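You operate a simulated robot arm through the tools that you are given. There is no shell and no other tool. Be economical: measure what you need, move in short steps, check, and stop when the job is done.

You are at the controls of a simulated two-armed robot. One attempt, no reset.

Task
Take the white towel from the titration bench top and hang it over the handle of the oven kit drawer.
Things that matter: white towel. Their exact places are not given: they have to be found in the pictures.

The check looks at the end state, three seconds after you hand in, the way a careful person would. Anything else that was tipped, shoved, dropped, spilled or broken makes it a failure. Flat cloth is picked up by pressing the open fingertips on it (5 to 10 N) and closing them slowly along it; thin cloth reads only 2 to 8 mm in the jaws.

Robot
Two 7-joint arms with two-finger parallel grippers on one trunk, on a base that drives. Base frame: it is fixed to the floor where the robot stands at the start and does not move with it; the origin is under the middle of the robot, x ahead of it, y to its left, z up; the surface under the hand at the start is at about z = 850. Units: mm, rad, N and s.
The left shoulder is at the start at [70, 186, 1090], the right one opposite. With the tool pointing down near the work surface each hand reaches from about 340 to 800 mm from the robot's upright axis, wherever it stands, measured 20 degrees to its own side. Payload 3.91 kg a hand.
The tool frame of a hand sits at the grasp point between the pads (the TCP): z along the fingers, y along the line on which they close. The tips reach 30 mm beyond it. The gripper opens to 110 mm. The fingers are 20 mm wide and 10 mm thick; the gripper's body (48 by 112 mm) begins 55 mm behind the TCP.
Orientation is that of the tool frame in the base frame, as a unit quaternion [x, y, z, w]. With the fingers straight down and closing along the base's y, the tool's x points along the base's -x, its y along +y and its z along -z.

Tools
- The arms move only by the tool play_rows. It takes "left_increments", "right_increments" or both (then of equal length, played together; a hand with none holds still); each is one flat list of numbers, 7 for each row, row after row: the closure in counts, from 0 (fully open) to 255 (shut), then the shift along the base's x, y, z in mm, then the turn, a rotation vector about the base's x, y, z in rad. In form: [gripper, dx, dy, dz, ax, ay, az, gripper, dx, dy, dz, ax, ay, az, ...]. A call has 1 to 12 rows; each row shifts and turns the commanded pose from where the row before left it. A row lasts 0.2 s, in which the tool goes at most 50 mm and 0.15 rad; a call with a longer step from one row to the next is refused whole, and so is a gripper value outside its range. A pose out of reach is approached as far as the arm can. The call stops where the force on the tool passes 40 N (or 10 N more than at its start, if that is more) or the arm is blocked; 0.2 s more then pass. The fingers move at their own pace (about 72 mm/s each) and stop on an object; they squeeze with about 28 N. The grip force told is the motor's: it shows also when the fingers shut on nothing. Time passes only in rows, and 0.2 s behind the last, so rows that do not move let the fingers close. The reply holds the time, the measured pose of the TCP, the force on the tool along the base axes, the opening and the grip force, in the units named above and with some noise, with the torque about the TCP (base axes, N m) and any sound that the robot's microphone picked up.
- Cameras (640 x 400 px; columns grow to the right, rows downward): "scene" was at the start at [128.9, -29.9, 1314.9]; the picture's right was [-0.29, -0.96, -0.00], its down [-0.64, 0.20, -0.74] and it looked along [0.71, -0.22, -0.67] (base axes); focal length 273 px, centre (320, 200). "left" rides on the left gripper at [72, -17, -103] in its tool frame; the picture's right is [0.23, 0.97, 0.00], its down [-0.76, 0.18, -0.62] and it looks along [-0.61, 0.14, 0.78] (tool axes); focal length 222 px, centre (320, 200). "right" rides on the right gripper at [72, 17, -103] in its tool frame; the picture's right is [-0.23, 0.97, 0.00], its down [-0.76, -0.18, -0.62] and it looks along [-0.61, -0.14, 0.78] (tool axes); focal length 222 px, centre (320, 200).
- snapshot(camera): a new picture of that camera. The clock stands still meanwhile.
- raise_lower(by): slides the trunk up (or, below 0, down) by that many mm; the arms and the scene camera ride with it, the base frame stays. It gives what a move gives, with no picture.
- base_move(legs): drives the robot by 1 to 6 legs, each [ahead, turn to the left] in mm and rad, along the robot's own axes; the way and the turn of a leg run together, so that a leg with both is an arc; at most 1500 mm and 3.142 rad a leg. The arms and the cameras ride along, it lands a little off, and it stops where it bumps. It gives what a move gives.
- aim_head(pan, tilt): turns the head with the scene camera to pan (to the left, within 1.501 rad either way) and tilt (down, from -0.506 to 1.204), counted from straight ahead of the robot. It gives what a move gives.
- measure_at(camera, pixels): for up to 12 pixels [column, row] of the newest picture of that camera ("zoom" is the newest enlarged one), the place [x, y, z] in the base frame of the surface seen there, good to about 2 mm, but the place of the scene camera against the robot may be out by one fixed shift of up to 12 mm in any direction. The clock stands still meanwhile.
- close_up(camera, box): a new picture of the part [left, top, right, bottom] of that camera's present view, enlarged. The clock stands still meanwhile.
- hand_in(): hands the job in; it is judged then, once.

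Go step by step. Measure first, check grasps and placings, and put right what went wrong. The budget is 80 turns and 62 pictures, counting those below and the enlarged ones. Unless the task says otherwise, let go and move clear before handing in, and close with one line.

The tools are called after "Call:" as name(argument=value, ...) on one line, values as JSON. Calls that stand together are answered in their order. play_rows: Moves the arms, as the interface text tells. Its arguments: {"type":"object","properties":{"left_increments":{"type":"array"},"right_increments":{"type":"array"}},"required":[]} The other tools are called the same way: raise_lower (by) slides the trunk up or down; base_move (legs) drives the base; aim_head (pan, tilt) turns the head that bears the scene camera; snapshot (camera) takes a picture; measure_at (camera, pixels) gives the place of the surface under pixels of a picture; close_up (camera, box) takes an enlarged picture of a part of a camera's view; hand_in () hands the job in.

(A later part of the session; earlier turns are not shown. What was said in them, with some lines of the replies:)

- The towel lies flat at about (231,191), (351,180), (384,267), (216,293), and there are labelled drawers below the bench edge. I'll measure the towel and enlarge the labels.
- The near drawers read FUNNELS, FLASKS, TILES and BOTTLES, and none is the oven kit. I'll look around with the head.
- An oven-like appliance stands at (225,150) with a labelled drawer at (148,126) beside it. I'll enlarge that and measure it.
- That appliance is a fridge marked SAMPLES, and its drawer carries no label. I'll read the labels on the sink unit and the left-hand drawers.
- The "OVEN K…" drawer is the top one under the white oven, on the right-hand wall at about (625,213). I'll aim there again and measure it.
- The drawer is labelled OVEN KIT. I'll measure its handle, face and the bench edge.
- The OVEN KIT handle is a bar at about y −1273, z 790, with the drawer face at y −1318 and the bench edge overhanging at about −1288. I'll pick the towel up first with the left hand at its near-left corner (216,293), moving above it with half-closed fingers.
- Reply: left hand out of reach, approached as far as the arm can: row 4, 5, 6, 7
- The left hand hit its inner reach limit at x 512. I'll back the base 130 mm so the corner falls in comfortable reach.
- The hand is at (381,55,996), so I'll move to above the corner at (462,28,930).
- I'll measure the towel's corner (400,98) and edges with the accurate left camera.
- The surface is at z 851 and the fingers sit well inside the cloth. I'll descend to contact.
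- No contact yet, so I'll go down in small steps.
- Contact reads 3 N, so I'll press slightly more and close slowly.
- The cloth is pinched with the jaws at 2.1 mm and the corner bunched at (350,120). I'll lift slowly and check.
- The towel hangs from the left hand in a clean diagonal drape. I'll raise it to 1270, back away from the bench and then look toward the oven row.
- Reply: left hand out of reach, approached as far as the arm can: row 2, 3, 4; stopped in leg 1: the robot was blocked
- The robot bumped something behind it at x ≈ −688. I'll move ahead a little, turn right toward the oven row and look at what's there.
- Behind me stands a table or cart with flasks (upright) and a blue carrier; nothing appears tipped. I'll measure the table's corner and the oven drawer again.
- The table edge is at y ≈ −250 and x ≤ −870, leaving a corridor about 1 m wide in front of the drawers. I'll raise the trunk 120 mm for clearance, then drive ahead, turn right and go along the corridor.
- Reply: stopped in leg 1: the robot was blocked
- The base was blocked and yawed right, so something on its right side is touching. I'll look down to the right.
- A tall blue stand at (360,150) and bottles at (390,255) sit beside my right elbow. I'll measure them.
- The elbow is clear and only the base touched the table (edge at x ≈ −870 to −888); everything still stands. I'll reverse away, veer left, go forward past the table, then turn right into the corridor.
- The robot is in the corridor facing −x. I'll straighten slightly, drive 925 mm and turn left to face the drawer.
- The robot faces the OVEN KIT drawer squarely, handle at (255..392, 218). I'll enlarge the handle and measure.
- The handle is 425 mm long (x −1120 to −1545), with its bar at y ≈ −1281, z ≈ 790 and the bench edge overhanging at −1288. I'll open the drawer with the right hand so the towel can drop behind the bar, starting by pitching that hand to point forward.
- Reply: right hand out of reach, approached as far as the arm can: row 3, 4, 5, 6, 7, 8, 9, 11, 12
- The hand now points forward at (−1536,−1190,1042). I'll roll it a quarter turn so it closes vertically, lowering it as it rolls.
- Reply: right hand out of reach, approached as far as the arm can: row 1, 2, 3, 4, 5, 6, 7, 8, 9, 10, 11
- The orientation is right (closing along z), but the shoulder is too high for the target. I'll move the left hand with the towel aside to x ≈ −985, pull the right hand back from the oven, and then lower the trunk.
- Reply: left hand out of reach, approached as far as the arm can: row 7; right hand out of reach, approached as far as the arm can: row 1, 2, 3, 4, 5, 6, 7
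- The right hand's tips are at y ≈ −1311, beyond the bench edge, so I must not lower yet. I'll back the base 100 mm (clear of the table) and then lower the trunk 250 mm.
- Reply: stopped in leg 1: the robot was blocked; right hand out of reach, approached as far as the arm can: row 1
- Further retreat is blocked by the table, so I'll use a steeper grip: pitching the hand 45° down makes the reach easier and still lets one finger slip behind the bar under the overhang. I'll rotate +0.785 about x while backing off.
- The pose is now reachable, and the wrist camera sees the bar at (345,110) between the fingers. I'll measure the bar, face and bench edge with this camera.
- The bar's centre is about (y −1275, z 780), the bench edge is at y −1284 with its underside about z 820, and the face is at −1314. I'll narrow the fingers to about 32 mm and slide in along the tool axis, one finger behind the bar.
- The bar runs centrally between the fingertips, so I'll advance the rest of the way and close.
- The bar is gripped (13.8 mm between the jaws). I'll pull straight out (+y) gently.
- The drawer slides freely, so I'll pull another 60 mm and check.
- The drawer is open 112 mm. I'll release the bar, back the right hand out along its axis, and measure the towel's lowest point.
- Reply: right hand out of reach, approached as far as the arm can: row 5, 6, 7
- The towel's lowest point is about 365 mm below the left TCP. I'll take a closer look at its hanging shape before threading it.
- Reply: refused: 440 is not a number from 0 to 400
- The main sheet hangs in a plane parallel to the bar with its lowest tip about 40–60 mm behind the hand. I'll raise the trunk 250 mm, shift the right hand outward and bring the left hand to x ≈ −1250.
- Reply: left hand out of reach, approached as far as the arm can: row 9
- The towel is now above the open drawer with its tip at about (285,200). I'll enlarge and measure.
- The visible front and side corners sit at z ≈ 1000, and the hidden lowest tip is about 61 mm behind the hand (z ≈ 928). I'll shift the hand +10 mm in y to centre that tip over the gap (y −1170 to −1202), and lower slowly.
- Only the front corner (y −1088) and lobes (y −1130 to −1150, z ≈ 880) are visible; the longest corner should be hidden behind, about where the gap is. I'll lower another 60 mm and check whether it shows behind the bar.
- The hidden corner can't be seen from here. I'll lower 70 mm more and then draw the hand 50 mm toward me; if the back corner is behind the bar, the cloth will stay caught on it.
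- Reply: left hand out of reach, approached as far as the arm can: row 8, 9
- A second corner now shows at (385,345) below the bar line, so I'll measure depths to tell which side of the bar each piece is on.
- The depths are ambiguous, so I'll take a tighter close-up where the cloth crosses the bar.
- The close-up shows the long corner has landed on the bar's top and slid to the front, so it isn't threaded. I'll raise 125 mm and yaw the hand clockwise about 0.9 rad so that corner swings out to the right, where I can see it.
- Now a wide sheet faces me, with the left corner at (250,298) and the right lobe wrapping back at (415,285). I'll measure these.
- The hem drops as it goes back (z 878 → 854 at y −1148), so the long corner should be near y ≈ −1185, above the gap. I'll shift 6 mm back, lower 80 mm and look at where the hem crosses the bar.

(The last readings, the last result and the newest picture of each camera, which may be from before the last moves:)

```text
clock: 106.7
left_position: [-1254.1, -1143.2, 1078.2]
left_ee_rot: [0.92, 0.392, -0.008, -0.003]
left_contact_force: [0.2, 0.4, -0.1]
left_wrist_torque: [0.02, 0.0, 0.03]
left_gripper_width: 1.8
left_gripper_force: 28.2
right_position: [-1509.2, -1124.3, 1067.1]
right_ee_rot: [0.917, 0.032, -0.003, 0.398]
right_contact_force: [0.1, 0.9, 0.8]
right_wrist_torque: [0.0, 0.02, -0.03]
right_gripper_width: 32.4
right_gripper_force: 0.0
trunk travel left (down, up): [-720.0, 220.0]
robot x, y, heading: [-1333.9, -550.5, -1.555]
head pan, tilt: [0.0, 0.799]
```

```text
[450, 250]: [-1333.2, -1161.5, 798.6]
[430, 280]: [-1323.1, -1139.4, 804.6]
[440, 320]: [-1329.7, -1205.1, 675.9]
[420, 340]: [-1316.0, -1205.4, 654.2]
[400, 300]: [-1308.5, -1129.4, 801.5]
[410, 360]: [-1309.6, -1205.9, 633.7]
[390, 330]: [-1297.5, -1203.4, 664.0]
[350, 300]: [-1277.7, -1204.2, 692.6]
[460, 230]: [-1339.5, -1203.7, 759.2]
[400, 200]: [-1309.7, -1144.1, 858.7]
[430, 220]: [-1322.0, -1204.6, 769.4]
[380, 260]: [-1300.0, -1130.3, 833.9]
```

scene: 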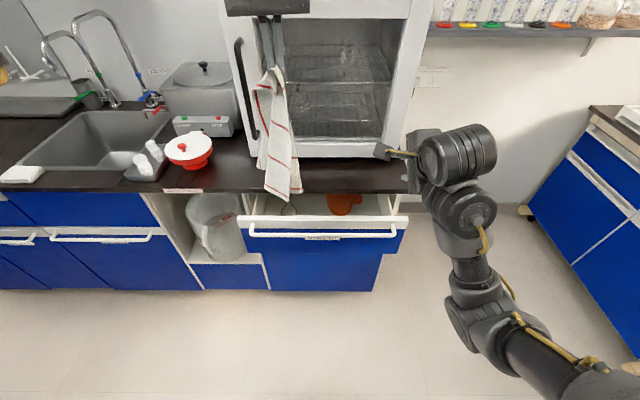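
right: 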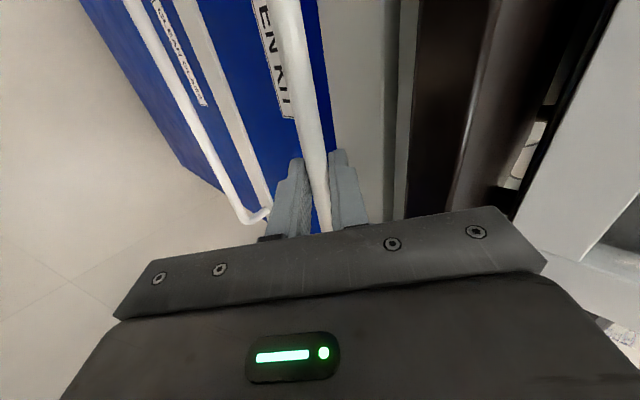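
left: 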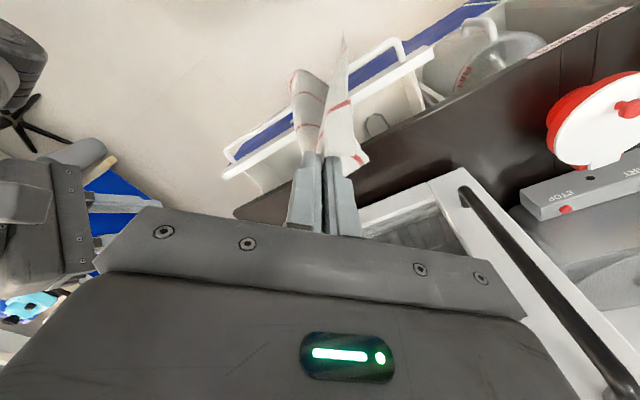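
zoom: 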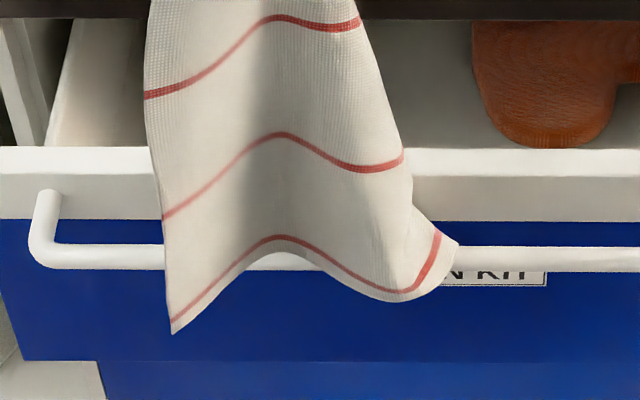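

Now the long corner is visible at (458,243), resting right on top of the bar at (−1333,−1161). I need about 22 mm more toward the face: raise 50, shift −22, lower again.

Call:
play_rows(left_increments=[255, 0, 0, 25, 0, 0, 0, 255, 0, 0, 25, 0, 0, 0, 255, 0, -11, 0, 0, 0, 0, 255, 0, -11, 0, 0, 0, 0, 255, 0, 0, 0, 0, 0, 0, 255, 0, 0, 0, 0, 0, 0, 255, 0, 0, -13, 0, 0, 0, 255, 0, 0, -13, 0, 0, 0, 255, 0, 0, -13, 0, 0, 0, 255, 0, 0, -13, 0, 0, 0, 255, 0, 0, -13, 0, 0, 0, 255, 0, 0, 0, 0, 0, 0])

Call:
close_up(camera="scene", box=[250, 190, 350, 260])

```text
clock: 109.3
left_position: [-1256.2, -1164.3, 1062.2]
left_ee_rot: [0.92, 0.392, -0.009, -0.003]
left_contact_force: [-0.4, 0.1, 0.7]
left_wrist_torque: [0.02, -0.02, 0.01]
left_gripper_width: 2.2
left_gripper_force: 27.8
right_position: [-1508.1, -1124.6, 1068.5]
right_ee_rot: [0.917, 0.033, -0.003, 0.398]
right_contact_force: [-0.1, 0.0, -0.1]
right_wrist_torque: [0.02, 0.02, -0.01]
right_gripper_width: 32.2
right_gripper_force: 0.1
trunk travel left (down, up): [-720.0, 220.0]
robot x, y, heading: [-1331.1, -549.3, -1.554]
head pan, tilt: [0.0, 0.799]
```

```text
5.71 times, centred on (300, 225) of scene
```

zoom: 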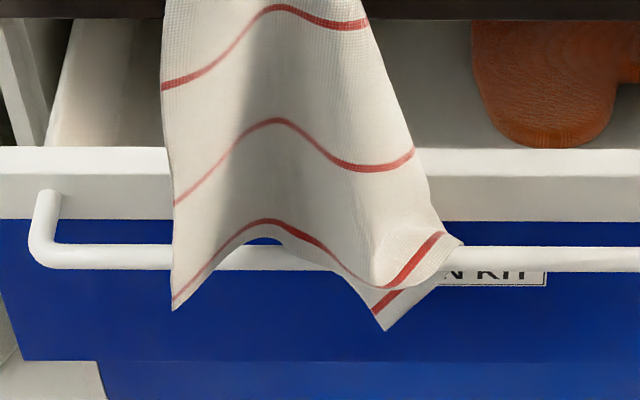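

The long corner now shows below the bar at (385,330), behind the front lobe. I'll measure its depth.

Call:
measure_at(camera="zoom", pixels=[[384, 323], [385, 310], [405, 300], [420, 290], [400, 280], [430, 265], [450, 245], [435, 225], [400, 230], [366, 297], [260, 255], [500, 258]])

```text
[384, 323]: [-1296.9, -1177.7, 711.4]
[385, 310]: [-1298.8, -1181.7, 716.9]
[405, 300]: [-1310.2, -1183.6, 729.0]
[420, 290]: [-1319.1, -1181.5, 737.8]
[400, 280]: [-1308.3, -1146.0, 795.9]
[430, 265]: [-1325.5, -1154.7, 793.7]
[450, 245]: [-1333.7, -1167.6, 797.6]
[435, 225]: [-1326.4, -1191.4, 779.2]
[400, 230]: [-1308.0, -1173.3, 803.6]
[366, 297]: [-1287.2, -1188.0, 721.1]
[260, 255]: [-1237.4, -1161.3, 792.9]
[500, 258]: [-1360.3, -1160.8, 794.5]
```

Points at y −1178 to −1191 and z 711–779 put the long corner behind the bar: it's threaded. Before lowering further I'll yaw back about 0.9 rad so the side corner doesn't fall inside the drawer, moving slightly forward, and then lower 90 mm.

Call:
play_rows(left_increments=[255, 0, 3, 0, 0, 0, 0.15, 255, 0, 3, 0, 0, 0, 0.15, 255, 0, 3, 0, 0, 0, 0.15, 255, 0, 3, 0, 0, 0, 0.15, 255, 0, 3, 0, 0, 0, 0.15, 255, 0, 3, 0, 0, 0, 0.15, 255, 0, 0, -18, 0, 0, 0, 255, 0, 0, -18, 0, 0, 0, 255, 0, 0, -18, 0, 0, 0, 255, 0, 0, -18, 0, 0, 0, 255, 0, 0, -18, 0, 0, 0, 255, 0, 0, 0, 0, 0, 0])

Call:
close_up(camera="scene", box=[230, 180, 350, 270])

```text
clock: 111.9
left_position: [-1254.9, -1145.9, 973.4]
left_ee_rot: [0.659, 0.752, -0.009, 0.001]
left_contact_force: [-0.9, 0.4, 0.2]
left_wrist_torque: [-0.01, 0.06, -0.02]
left_gripper_width: 2.2
left_gripper_force: 28.4
right_position: [-1509.7, -1123.8, 1067.1]
right_ee_rot: [0.917, 0.033, -0.003, 0.399]
right_contact_force: [0.6, -0.6, -0.6]
right_wrist_torque: [0.02, 0.0, -0.02]
right_gripper_width: 32.3
right_gripper_force: 0.0
trunk travel left (down, up): [-720.0, 220.0]
robot x, y, heading: [-1330.3, -551.7, -1.558]
head pan, tilt: [0.0, 0.799]
```

```text
4.44 times, centred on (290, 225) of scene
```

zoom: 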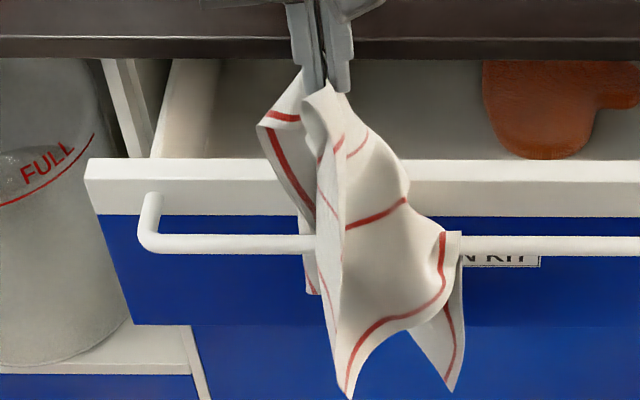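

The towel straddles the bar well: the left corner passes behind it at (300,243), the long corner behind at (455,350), and a lobe hangs in front. I'll lower the held corner forward and down to just in front of the bar.

Call:
play_rows(left_increments=[255, 0, 5, -15, 0, 0, 0, 255, 0, 5, -15, 0, 0, 0, 255, 0, 5, -15, 0, 0, 0, 255, 0, 5, -15, 0, 0, 0, 255, 0, 6, -15, 0, 0, 0, 255, 0, 0, -15, 0, 0, 0, 255, 0, 0, -15, 0, 0, 0, 255, 0, 0, -15, 0, 0, 0, 255, 0, 0, 0, 0, 0, 0])

Call:
close_up(camera="scene", box=[230, 180, 350, 270])

```text
clock: 113.9
left_position: [-1257.2, -1123.5, 852.3]
left_ee_rot: [0.658, 0.753, -0.009, 0.001]
left_contact_force: [0.2, -0.2, 0.3]
left_wrist_torque: [0.03, 0.01, 0.03]
left_gripper_width: 1.7
left_gripper_force: 28.5
right_position: [-1508.7, -1124.8, 1067.9]
right_ee_rot: [0.917, 0.034, -0.002, 0.399]
right_contact_force: [-0.3, 0.7, -0.6]
right_wrist_torque: [-0.01, 0.02, 0.02]
right_gripper_width: 32.2
right_gripper_force: 0.1
trunk travel left (down, up): [-720.0, 220.0]
robot x, y, heading: [-1333.5, -548.4, -1.558]
head pan, tilt: [0.0, 0.799]
```

```text
4.44 times, centred on (290, 225) of scene
```

zoom: 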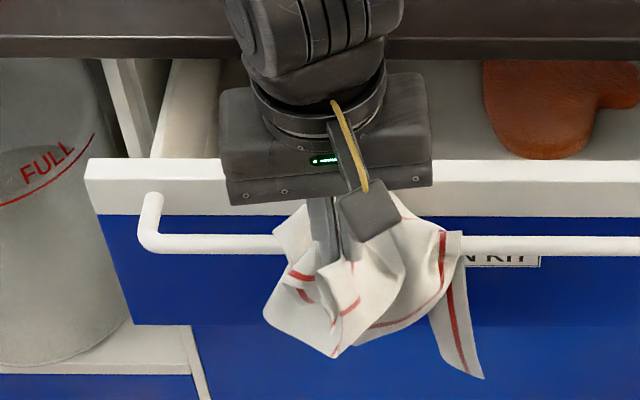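

The cloth is bunched over the bar with its tail behind. I'll lower 30 mm more, open slowly and withdraw straight up, slightly toward me.

Call:
play_rows(left_increments=[255, 0, 0, -15, 0, 0, 0, 255, 0, 0, -15, 0, 0, 0, 255, 0, 0, 0, 0, 0, 0, 225, 0, 0, 0, 0, 0, 0, 200, 0, 0, 0, 0, 0, 0, 170, 0, 0, 0, 0, 0, 0, 150, 0, 0, 0, 0, 0, 0, 150, 0, 0, 15, 0, 0, 0, 150, 0, 0, 30, 0, 0, 0, 150, 0, 0, 40, 0, 0, 0, 150, 0, 0, 45, 0, 0, 0, 150, 0, 0, 45, 0, 0, 0])

Call:
play_rows(left_increments=[150, 45, 0, 20, 0, 0, 0, 150, 45, 0, 10, 0, 0, 0, 150, 45, 0, 0, 0, 0, 0, 150, 45, 0, 0, 0, 0, 0])

Call:
close_up(camera="scene", box=[230, 180, 350, 270])

```text
clock: 116.5
left_position: [-1255.5, -1119.1, 996.9]
left_ee_rot: [0.658, 0.753, -0.009, 0.001]
left_contact_force: [-0.3, -0.7, 0.2]
left_wrist_torque: [0.0, 0.0, -0.02]
left_gripper_width: 45.4
left_gripper_force: 0.0
right_position: [-1508.8, -1123.4, 1068.4]
right_ee_rot: [0.917, 0.033, -0.003, 0.398]
right_contact_force: [0.5, 0.7, 0.1]
right_wrist_torque: [0.01, -0.02, -0.03]
right_gripper_width: 32.5
right_gripper_force: 0.1
trunk travel left (down, up): [-720.0, 220.0]
robot x, y, heading: [-1333.6, -550.1, -1.559]
head pan, tilt: [0.0, 0.799]
```

```text
clock: 117.5
left_position: [-1070.7, -1119.7, 1026.5]
left_ee_rot: [0.659, 0.752, -0.01, 0.001]
left_contact_force: [1.0, 0.3, -0.2]
left_wrist_torque: [0.02, 0.01, -0.01]
left_gripper_width: 45.4
left_gripper_force: 0.0
right_position: [-1505.8, -1123.6, 1067.9]
right_ee_rot: [0.917, 0.034, -0.003, 0.398]
right_contact_force: [0.0, 0.4, -0.4]
right_wrist_torque: [0.01, 0.03, -0.01]
right_gripper_width: 32.4
right_gripper_force: 0.0
trunk travel left (down, up): [-720.0, 220.0]
robot x, y, heading: [-1335.2, -549.0, -1.551]
head pan, tilt: [0.0, 0.799]
```

```text
4.44 times, centred on (290, 225) of scene
```

zoom: 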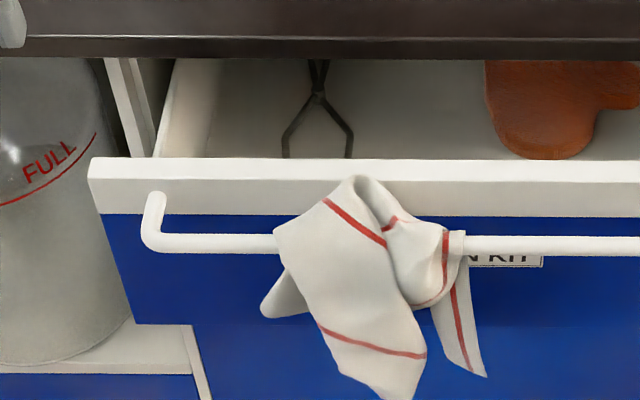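

The towel hangs stably over the bar with two corners behind it and the main part in front. Next I'll close the drawer: move the left hand further aside, lower the trunk 250 mm, and regrip the bar at x ≈ −1455, clear of the towel.

Call:
play_rows(left_increments=[150, 40, 0, 0, 0, 0, 0, 150, 40, 0, 0, 0, 0, 0])

Call:
raise_lower(by=-250)

Call:
play_rows(right_increments=[180, 25, 0, 0, 0, 0, 0, 180, 26, 0, 0, 0, 0, 0, 180, 0, 0, 0, 0, 0, 0])

Call:
snapshot(camera="right")

```text
clock: 118.1
left_position: [-991.8, -1121.2, 1025.1]
left_ee_rot: [0.659, 0.753, -0.009, -0.001]
left_contact_force: [0.3, -0.7, 0.0]
left_wrist_torque: [-0.03, 0.06, -0.03]
left_gripper_width: 45.0
left_gripper_force: 0.1
right_position: [-1507.3, -1124.7, 1068.6]
right_ee_rot: [0.917, 0.034, -0.004, 0.398]
right_contact_force: [-0.2, 0.6, 0.8]
right_wrist_torque: [0.0, 0.03, -0.01]
right_gripper_width: 32.2
right_gripper_force: 0.1
trunk travel left (down, up): [-720.0, 220.0]
robot x, y, heading: [-1336.3, -547.1, -1.559]
head pan, tilt: [0.0, 0.799]
```

```text
clock: 120.7
left_position: [-992.9, -1120.9, 776.8]
left_ee_rot: [0.659, 0.752, -0.008, 0.002]
left_contact_force: [0.0, 0.3, 0.6]
left_wrist_torque: [0.0, -0.02, -0.01]
left_gripper_width: 45.1
left_gripper_force: 0.0
right_position: [-1509.1, -1125.2, 818.6]
right_ee_rot: [0.917, 0.034, -0.003, 0.398]
right_contact_force: [-0.4, -0.3, -0.1]
right_wrist_torque: [-0.01, 0.01, -0.02]
right_gripper_width: 32.4
right_gripper_force: 0.0
trunk travel left (down, up): [-470.0, 470.0]
robot x, y, heading: [-1331.6, -547.8, -1.56]
head pan, tilt: [0.0, 0.799]
```

```text
clock: 121.5
left_position: [-993.3, -1122.6, 776.2]
left_ee_rot: [0.658, 0.753, -0.007, 0.001]
left_contact_force: [-1.3, 0.2, 0.7]
left_wrist_torque: [0.0, 0.01, 0.0]
left_gripper_width: 45.2
left_gripper_force: 0.0
right_position: [-1457.9, -1123.9, 819.2]
right_ee_rot: [0.917, 0.034, -0.003, 0.399]
right_contact_force: [-0.4, 0.4, -0.2]
right_wrist_torque: [0.0, 0.02, -0.03]
right_gripper_width: 32.2
right_gripper_force: 0.0
trunk travel left (down, up): [-470.0, 470.0]
robot x, y, heading: [-1332.7, -550.9, -1.558]
head pan, tilt: [0.0, 0.799]
```

```text
4 pictures are left
```

right: 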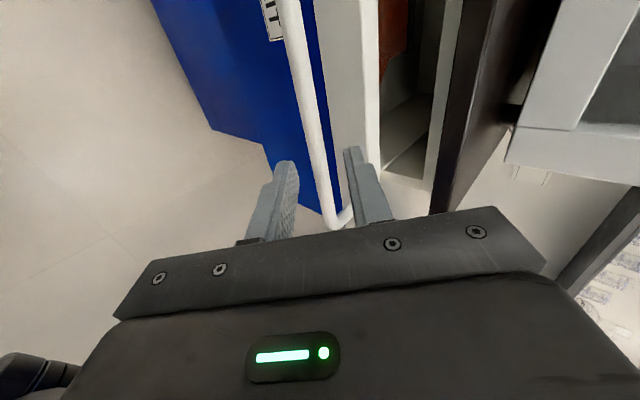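

The bar is centred between the fingers again, so I'll move in along the axis and close on it.

Call:
play_rows(right_increments=[180, 0, -11, -10, 0, 0, 0, 180, 0, -11, -11, 0, 0, 0, 180, 0, -10, -10, 0, 0, 0, 210, 0, 0, 0, 0, 0, 0, 255, 0, 0, 0, 0, 0, 0, 255, 0, 0, 0, 0, 0, 0, 255, 0, 0, 0, 0, 0, 0])

```text
clock: 123.1
left_position: [-993.4, -1122.6, 775.9]
left_ee_rot: [0.658, 0.753, -0.009, 0.002]
left_contact_force: [1.0, 0.1, 0.0]
left_wrist_torque: [0.0, -0.01, 0.0]
left_gripper_width: 45.4
left_gripper_force: 0.0
right_position: [-1459.3, -1157.3, 786.2]
right_ee_rot: [0.917, 0.032, -0.002, 0.397]
right_contact_force: [2.2, 0.9, -8.4]
right_wrist_torque: [0.08, -0.58, -0.82]
right_gripper_width: 13.6
right_gripper_force: 45.3
trunk travel left (down, up): [-470.0, 470.0]
robot x, y, heading: [-1336.5, -548.3, -1.556]
head pan, tilt: [0.0, 0.799]
```

The bar is gripped, so I'll push the drawer shut gently: 110 mm back to y ≈ −1268.

Call:
play_rows(right_increments=[255, 0, -8, 0, 0, 0, 0, 255, 0, -10, 0, 0, 0, 0, 255, 0, -10, 0, 0, 0, 0, 255, 0, -10, 0, 0, 0, 0, 255, 0, -10, 0, 0, 0, 0, 255, 0, -10, 0, 0, 0, 0, 255, 0, -10, 0, 0, 0, 0, 255, 0, -10, 0, 0, 0, 0, 255, 0, -10, 0, 0, 0, 0, 255, 0, -10, 0, 0, 0, 0, 255, 0, -7, 0, 0, 0, 0, 255, 0, -4, 0, 0, 0, 0])

```text
clock: 125.7
left_position: [-992.9, -1123.5, 773.2]
left_ee_rot: [0.659, 0.752, -0.008, 0.0]
left_contact_force: [-0.3, 0.1, 0.0]
left_wrist_torque: [0.02, -0.02, 0.03]
left_gripper_width: 45.3
left_gripper_force: 0.0
right_position: [-1457.0, -1267.2, 785.8]
right_ee_rot: [0.917, 0.033, -0.003, 0.397]
right_contact_force: [1.5, -3.2, -14.5]
right_wrist_torque: [0.03, -1.27, -0.04]
right_gripper_width: 13.7
right_gripper_force: 45.2
trunk travel left (down, up): [-470.0, 470.0]
robot x, y, heading: [-1334.2, -552.4, -1.56]
head pan, tilt: [0.0, 0.799]
```

I'm nearly at the original −1268, so I'll press a few more millimetres until it stops.

Call:
play_rows(right_increments=[255, 0, -2, 0, 0, 0, 0, 255, 0, -2, 0, 0, 0, 0, 255, 0, 0, 0, 0, 0, 0])

Call:
close_up(camera="scene", box=[200, 70, 440, 230])

```text
clock: 126.5
left_position: [-993.6, -1122.1, 775.4]
left_ee_rot: [0.658, 0.753, -0.008, 0.002]
left_contact_force: [-0.2, 0.2, -0.1]
left_wrist_torque: [-0.03, 0.02, 0.0]
left_gripper_width: 45.3
left_gripper_force: 0.0
right_position: [-1458.3, -1269.3, 785.7]
right_ee_rot: [0.918, 0.032, -0.003, 0.396]
right_contact_force: [-0.4, 16.6, -17.6]
right_wrist_torque: [0.27, -0.52, -0.8]
right_gripper_width: 13.6
right_gripper_force: 44.8
trunk travel left (down, up): [-470.0, 470.0]
robot x, y, heading: [-1334.1, -545.3, -1.555]
head pan, tilt: [0.0, 0.799]
```

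```text
2.50 times, centred on (320, 150) of scene
```

zoom: 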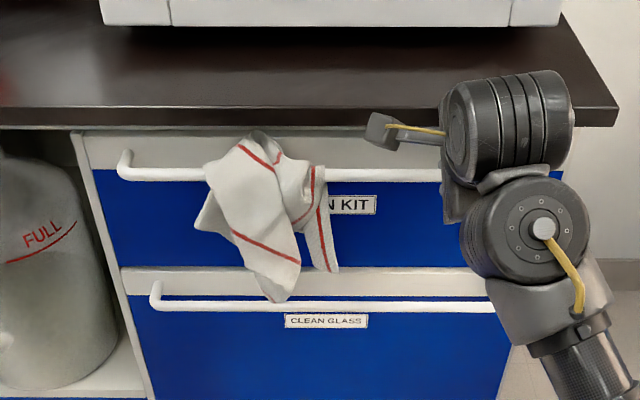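

The drawer is shut (16 N against its stop) and the towel still hangs over the handle. I'll release the bar and back out along the tool axis.

Call:
play_rows(right_increments=[255, 0, 1.5, 0.5, 0, 0, 0, 180, 0, 0, 0, 0, 0, 0, 180, 0, 0, 0, 0, 0, 0, 180, 0, 8, 7, 0, 0, 0, 180, 0, 11, 10, 0, 0, 0, 180, 0, 11, 10, 0, 0, 0, 180, 0, 14, 13, 0, 0, 0, 180, 0, 20, 10, 0, 0, 0, 180, 0, 20, 0, 0, 0, 0])

Call:
close_up(camera="scene", box=[200, 70, 440, 230])

Call:
measure_at(camera="zoom", pixels=[[160, 174], [400, 176], [280, 290], [265, 245], [330, 260], [205, 220], [150, 230], [400, 230], [400, 340]])

```text
clock: 128.5
left_position: [-993.4, -1122.5, 776.5]
left_ee_rot: [0.659, 0.752, -0.009, 0.002]
left_contact_force: [-0.1, 0.7, 0.5]
left_wrist_torque: [-0.02, -0.02, -0.01]
left_gripper_width: 45.2
left_gripper_force: 0.0
right_position: [-1456.6, -1183.0, 838.9]
right_ee_rot: [0.917, 0.034, -0.003, 0.398]
right_contact_force: [-0.6, -0.4, -0.2]
right_wrist_torque: [-0.02, 0.02, 0.0]
right_gripper_width: 32.2
right_gripper_force: 0.0
trunk travel left (down, up): [-470.0, 470.0]
robot x, y, heading: [-1332.8, -554.4, -1.556]
head pan, tilt: [0.0, 0.799]
```

```text
2.50 times, centred on (320, 150) of scene
```

zoom: 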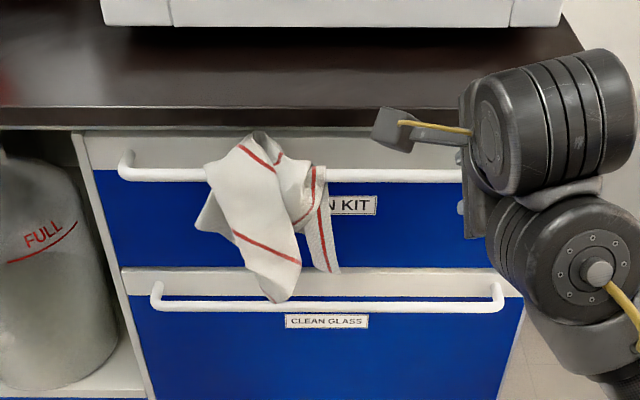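

```text
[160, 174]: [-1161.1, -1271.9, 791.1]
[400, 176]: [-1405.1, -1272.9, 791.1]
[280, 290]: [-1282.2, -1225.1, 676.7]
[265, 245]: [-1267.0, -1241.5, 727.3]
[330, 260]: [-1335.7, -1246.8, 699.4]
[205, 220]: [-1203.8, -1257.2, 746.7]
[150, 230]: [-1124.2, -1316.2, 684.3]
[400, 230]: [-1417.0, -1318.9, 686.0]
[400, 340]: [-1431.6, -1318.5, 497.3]
```

The drawer is closed (bar back at y −1272), but corners at y ≈ −1247 and −1257 suggest parts now hang in front, so I need a tight look at what lies behind the bar.

Call:
close_up(camera="scene", box=[265, 115, 341, 195])

Call:
measure_at(camera="zoom", pixels=[[110, 120], [180, 60], [220, 50], [280, 90], [300, 120], [320, 115], [320, 150], [330, 200], [350, 270], [100, 220], [90, 160], [240, 100]])

```text
5.00 times, centred on (303, 155) of scene
```

zoom: 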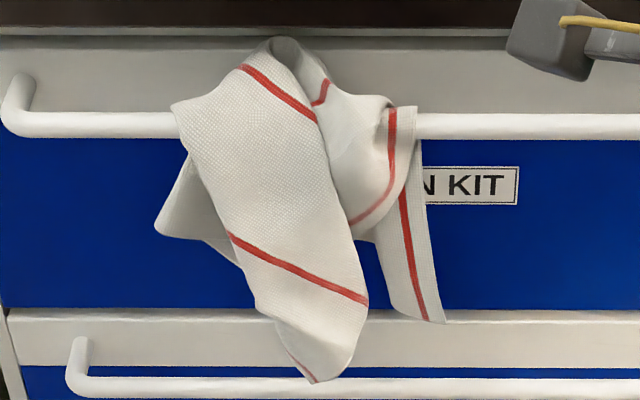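

```text
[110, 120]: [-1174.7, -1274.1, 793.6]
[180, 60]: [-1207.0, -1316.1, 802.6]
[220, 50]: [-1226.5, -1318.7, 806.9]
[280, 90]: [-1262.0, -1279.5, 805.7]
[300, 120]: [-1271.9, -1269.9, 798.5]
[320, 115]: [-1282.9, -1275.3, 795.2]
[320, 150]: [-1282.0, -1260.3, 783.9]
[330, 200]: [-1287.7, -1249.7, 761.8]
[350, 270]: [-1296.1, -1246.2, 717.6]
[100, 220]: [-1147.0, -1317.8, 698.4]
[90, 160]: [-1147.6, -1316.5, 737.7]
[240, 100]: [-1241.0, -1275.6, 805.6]
```

Call:
measure_at(camera="zoom", pixels=[[425, 290], [415, 250], [395, 240], [412, 200], [415, 160], [405, 130], [405, 112], [185, 215], [195, 185], [215, 232], [270, 48], [375, 105]])

```text
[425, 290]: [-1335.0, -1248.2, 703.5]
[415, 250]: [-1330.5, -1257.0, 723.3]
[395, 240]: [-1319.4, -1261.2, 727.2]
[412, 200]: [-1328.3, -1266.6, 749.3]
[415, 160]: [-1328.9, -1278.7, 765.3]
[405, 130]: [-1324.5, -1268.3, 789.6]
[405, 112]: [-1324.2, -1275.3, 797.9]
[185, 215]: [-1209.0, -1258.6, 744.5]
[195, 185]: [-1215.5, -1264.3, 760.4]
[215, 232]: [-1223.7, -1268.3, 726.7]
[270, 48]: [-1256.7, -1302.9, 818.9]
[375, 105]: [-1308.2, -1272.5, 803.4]
```

The strip reads y −1279 just under the bar, the top fold rises behind the bar at y −1303, and the front flap hangs to z 677. So cloth hangs on both sides of the handle and is at rest. I'll raise the arms clear and take the last check picture.

Call:
raise_lower(by=180)

Call:
snapshot(camera="scene")

```text
clock: 130.5
left_position: [-993.2, -1122.1, 954.9]
left_ee_rot: [0.659, 0.752, -0.009, 0.001]
left_contact_force: [0.5, -0.3, -0.2]
left_wrist_torque: [0.03, -0.01, -0.02]
left_gripper_width: 45.2
left_gripper_force: 0.0
right_position: [-1457.2, -1182.9, 1017.1]
right_ee_rot: [0.917, 0.033, -0.003, 0.398]
right_contact_force: [-0.7, -0.1, 0.0]
right_wrist_torque: [0.01, -0.02, -0.01]
right_gripper_width: 32.2
right_gripper_force: 0.1
trunk travel left (down, up): [-650.0, 290.0]
robot x, y, heading: [-1333.8, -548.7, -1.555]
head pan, tilt: [0.0, 0.799]
```

```text
0 pictures are left
```

scene: 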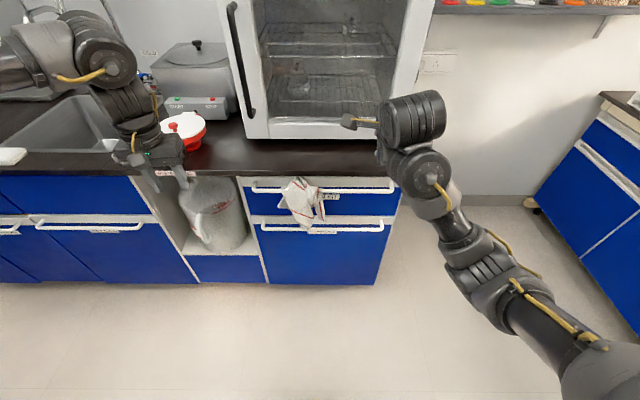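

The towel hangs over the OVEN KIT handle at (300,200), the drawer is shut, and both hands are clear, so I'll hand in.

Call:
hand_in()

```text
The job is handed in.
```

The white towel is hanging over the handle of the closed OVEN KIT drawer, bunched rather than spread flat, and both hands are empty and clear. To get it behind the bar I opened the drawer 112 mm and pushed it shut again. The base touched the flask table three times while driving and may have nudged it slightly. I saw nothing tipped when I looked after the first two, but did not look again after the third.
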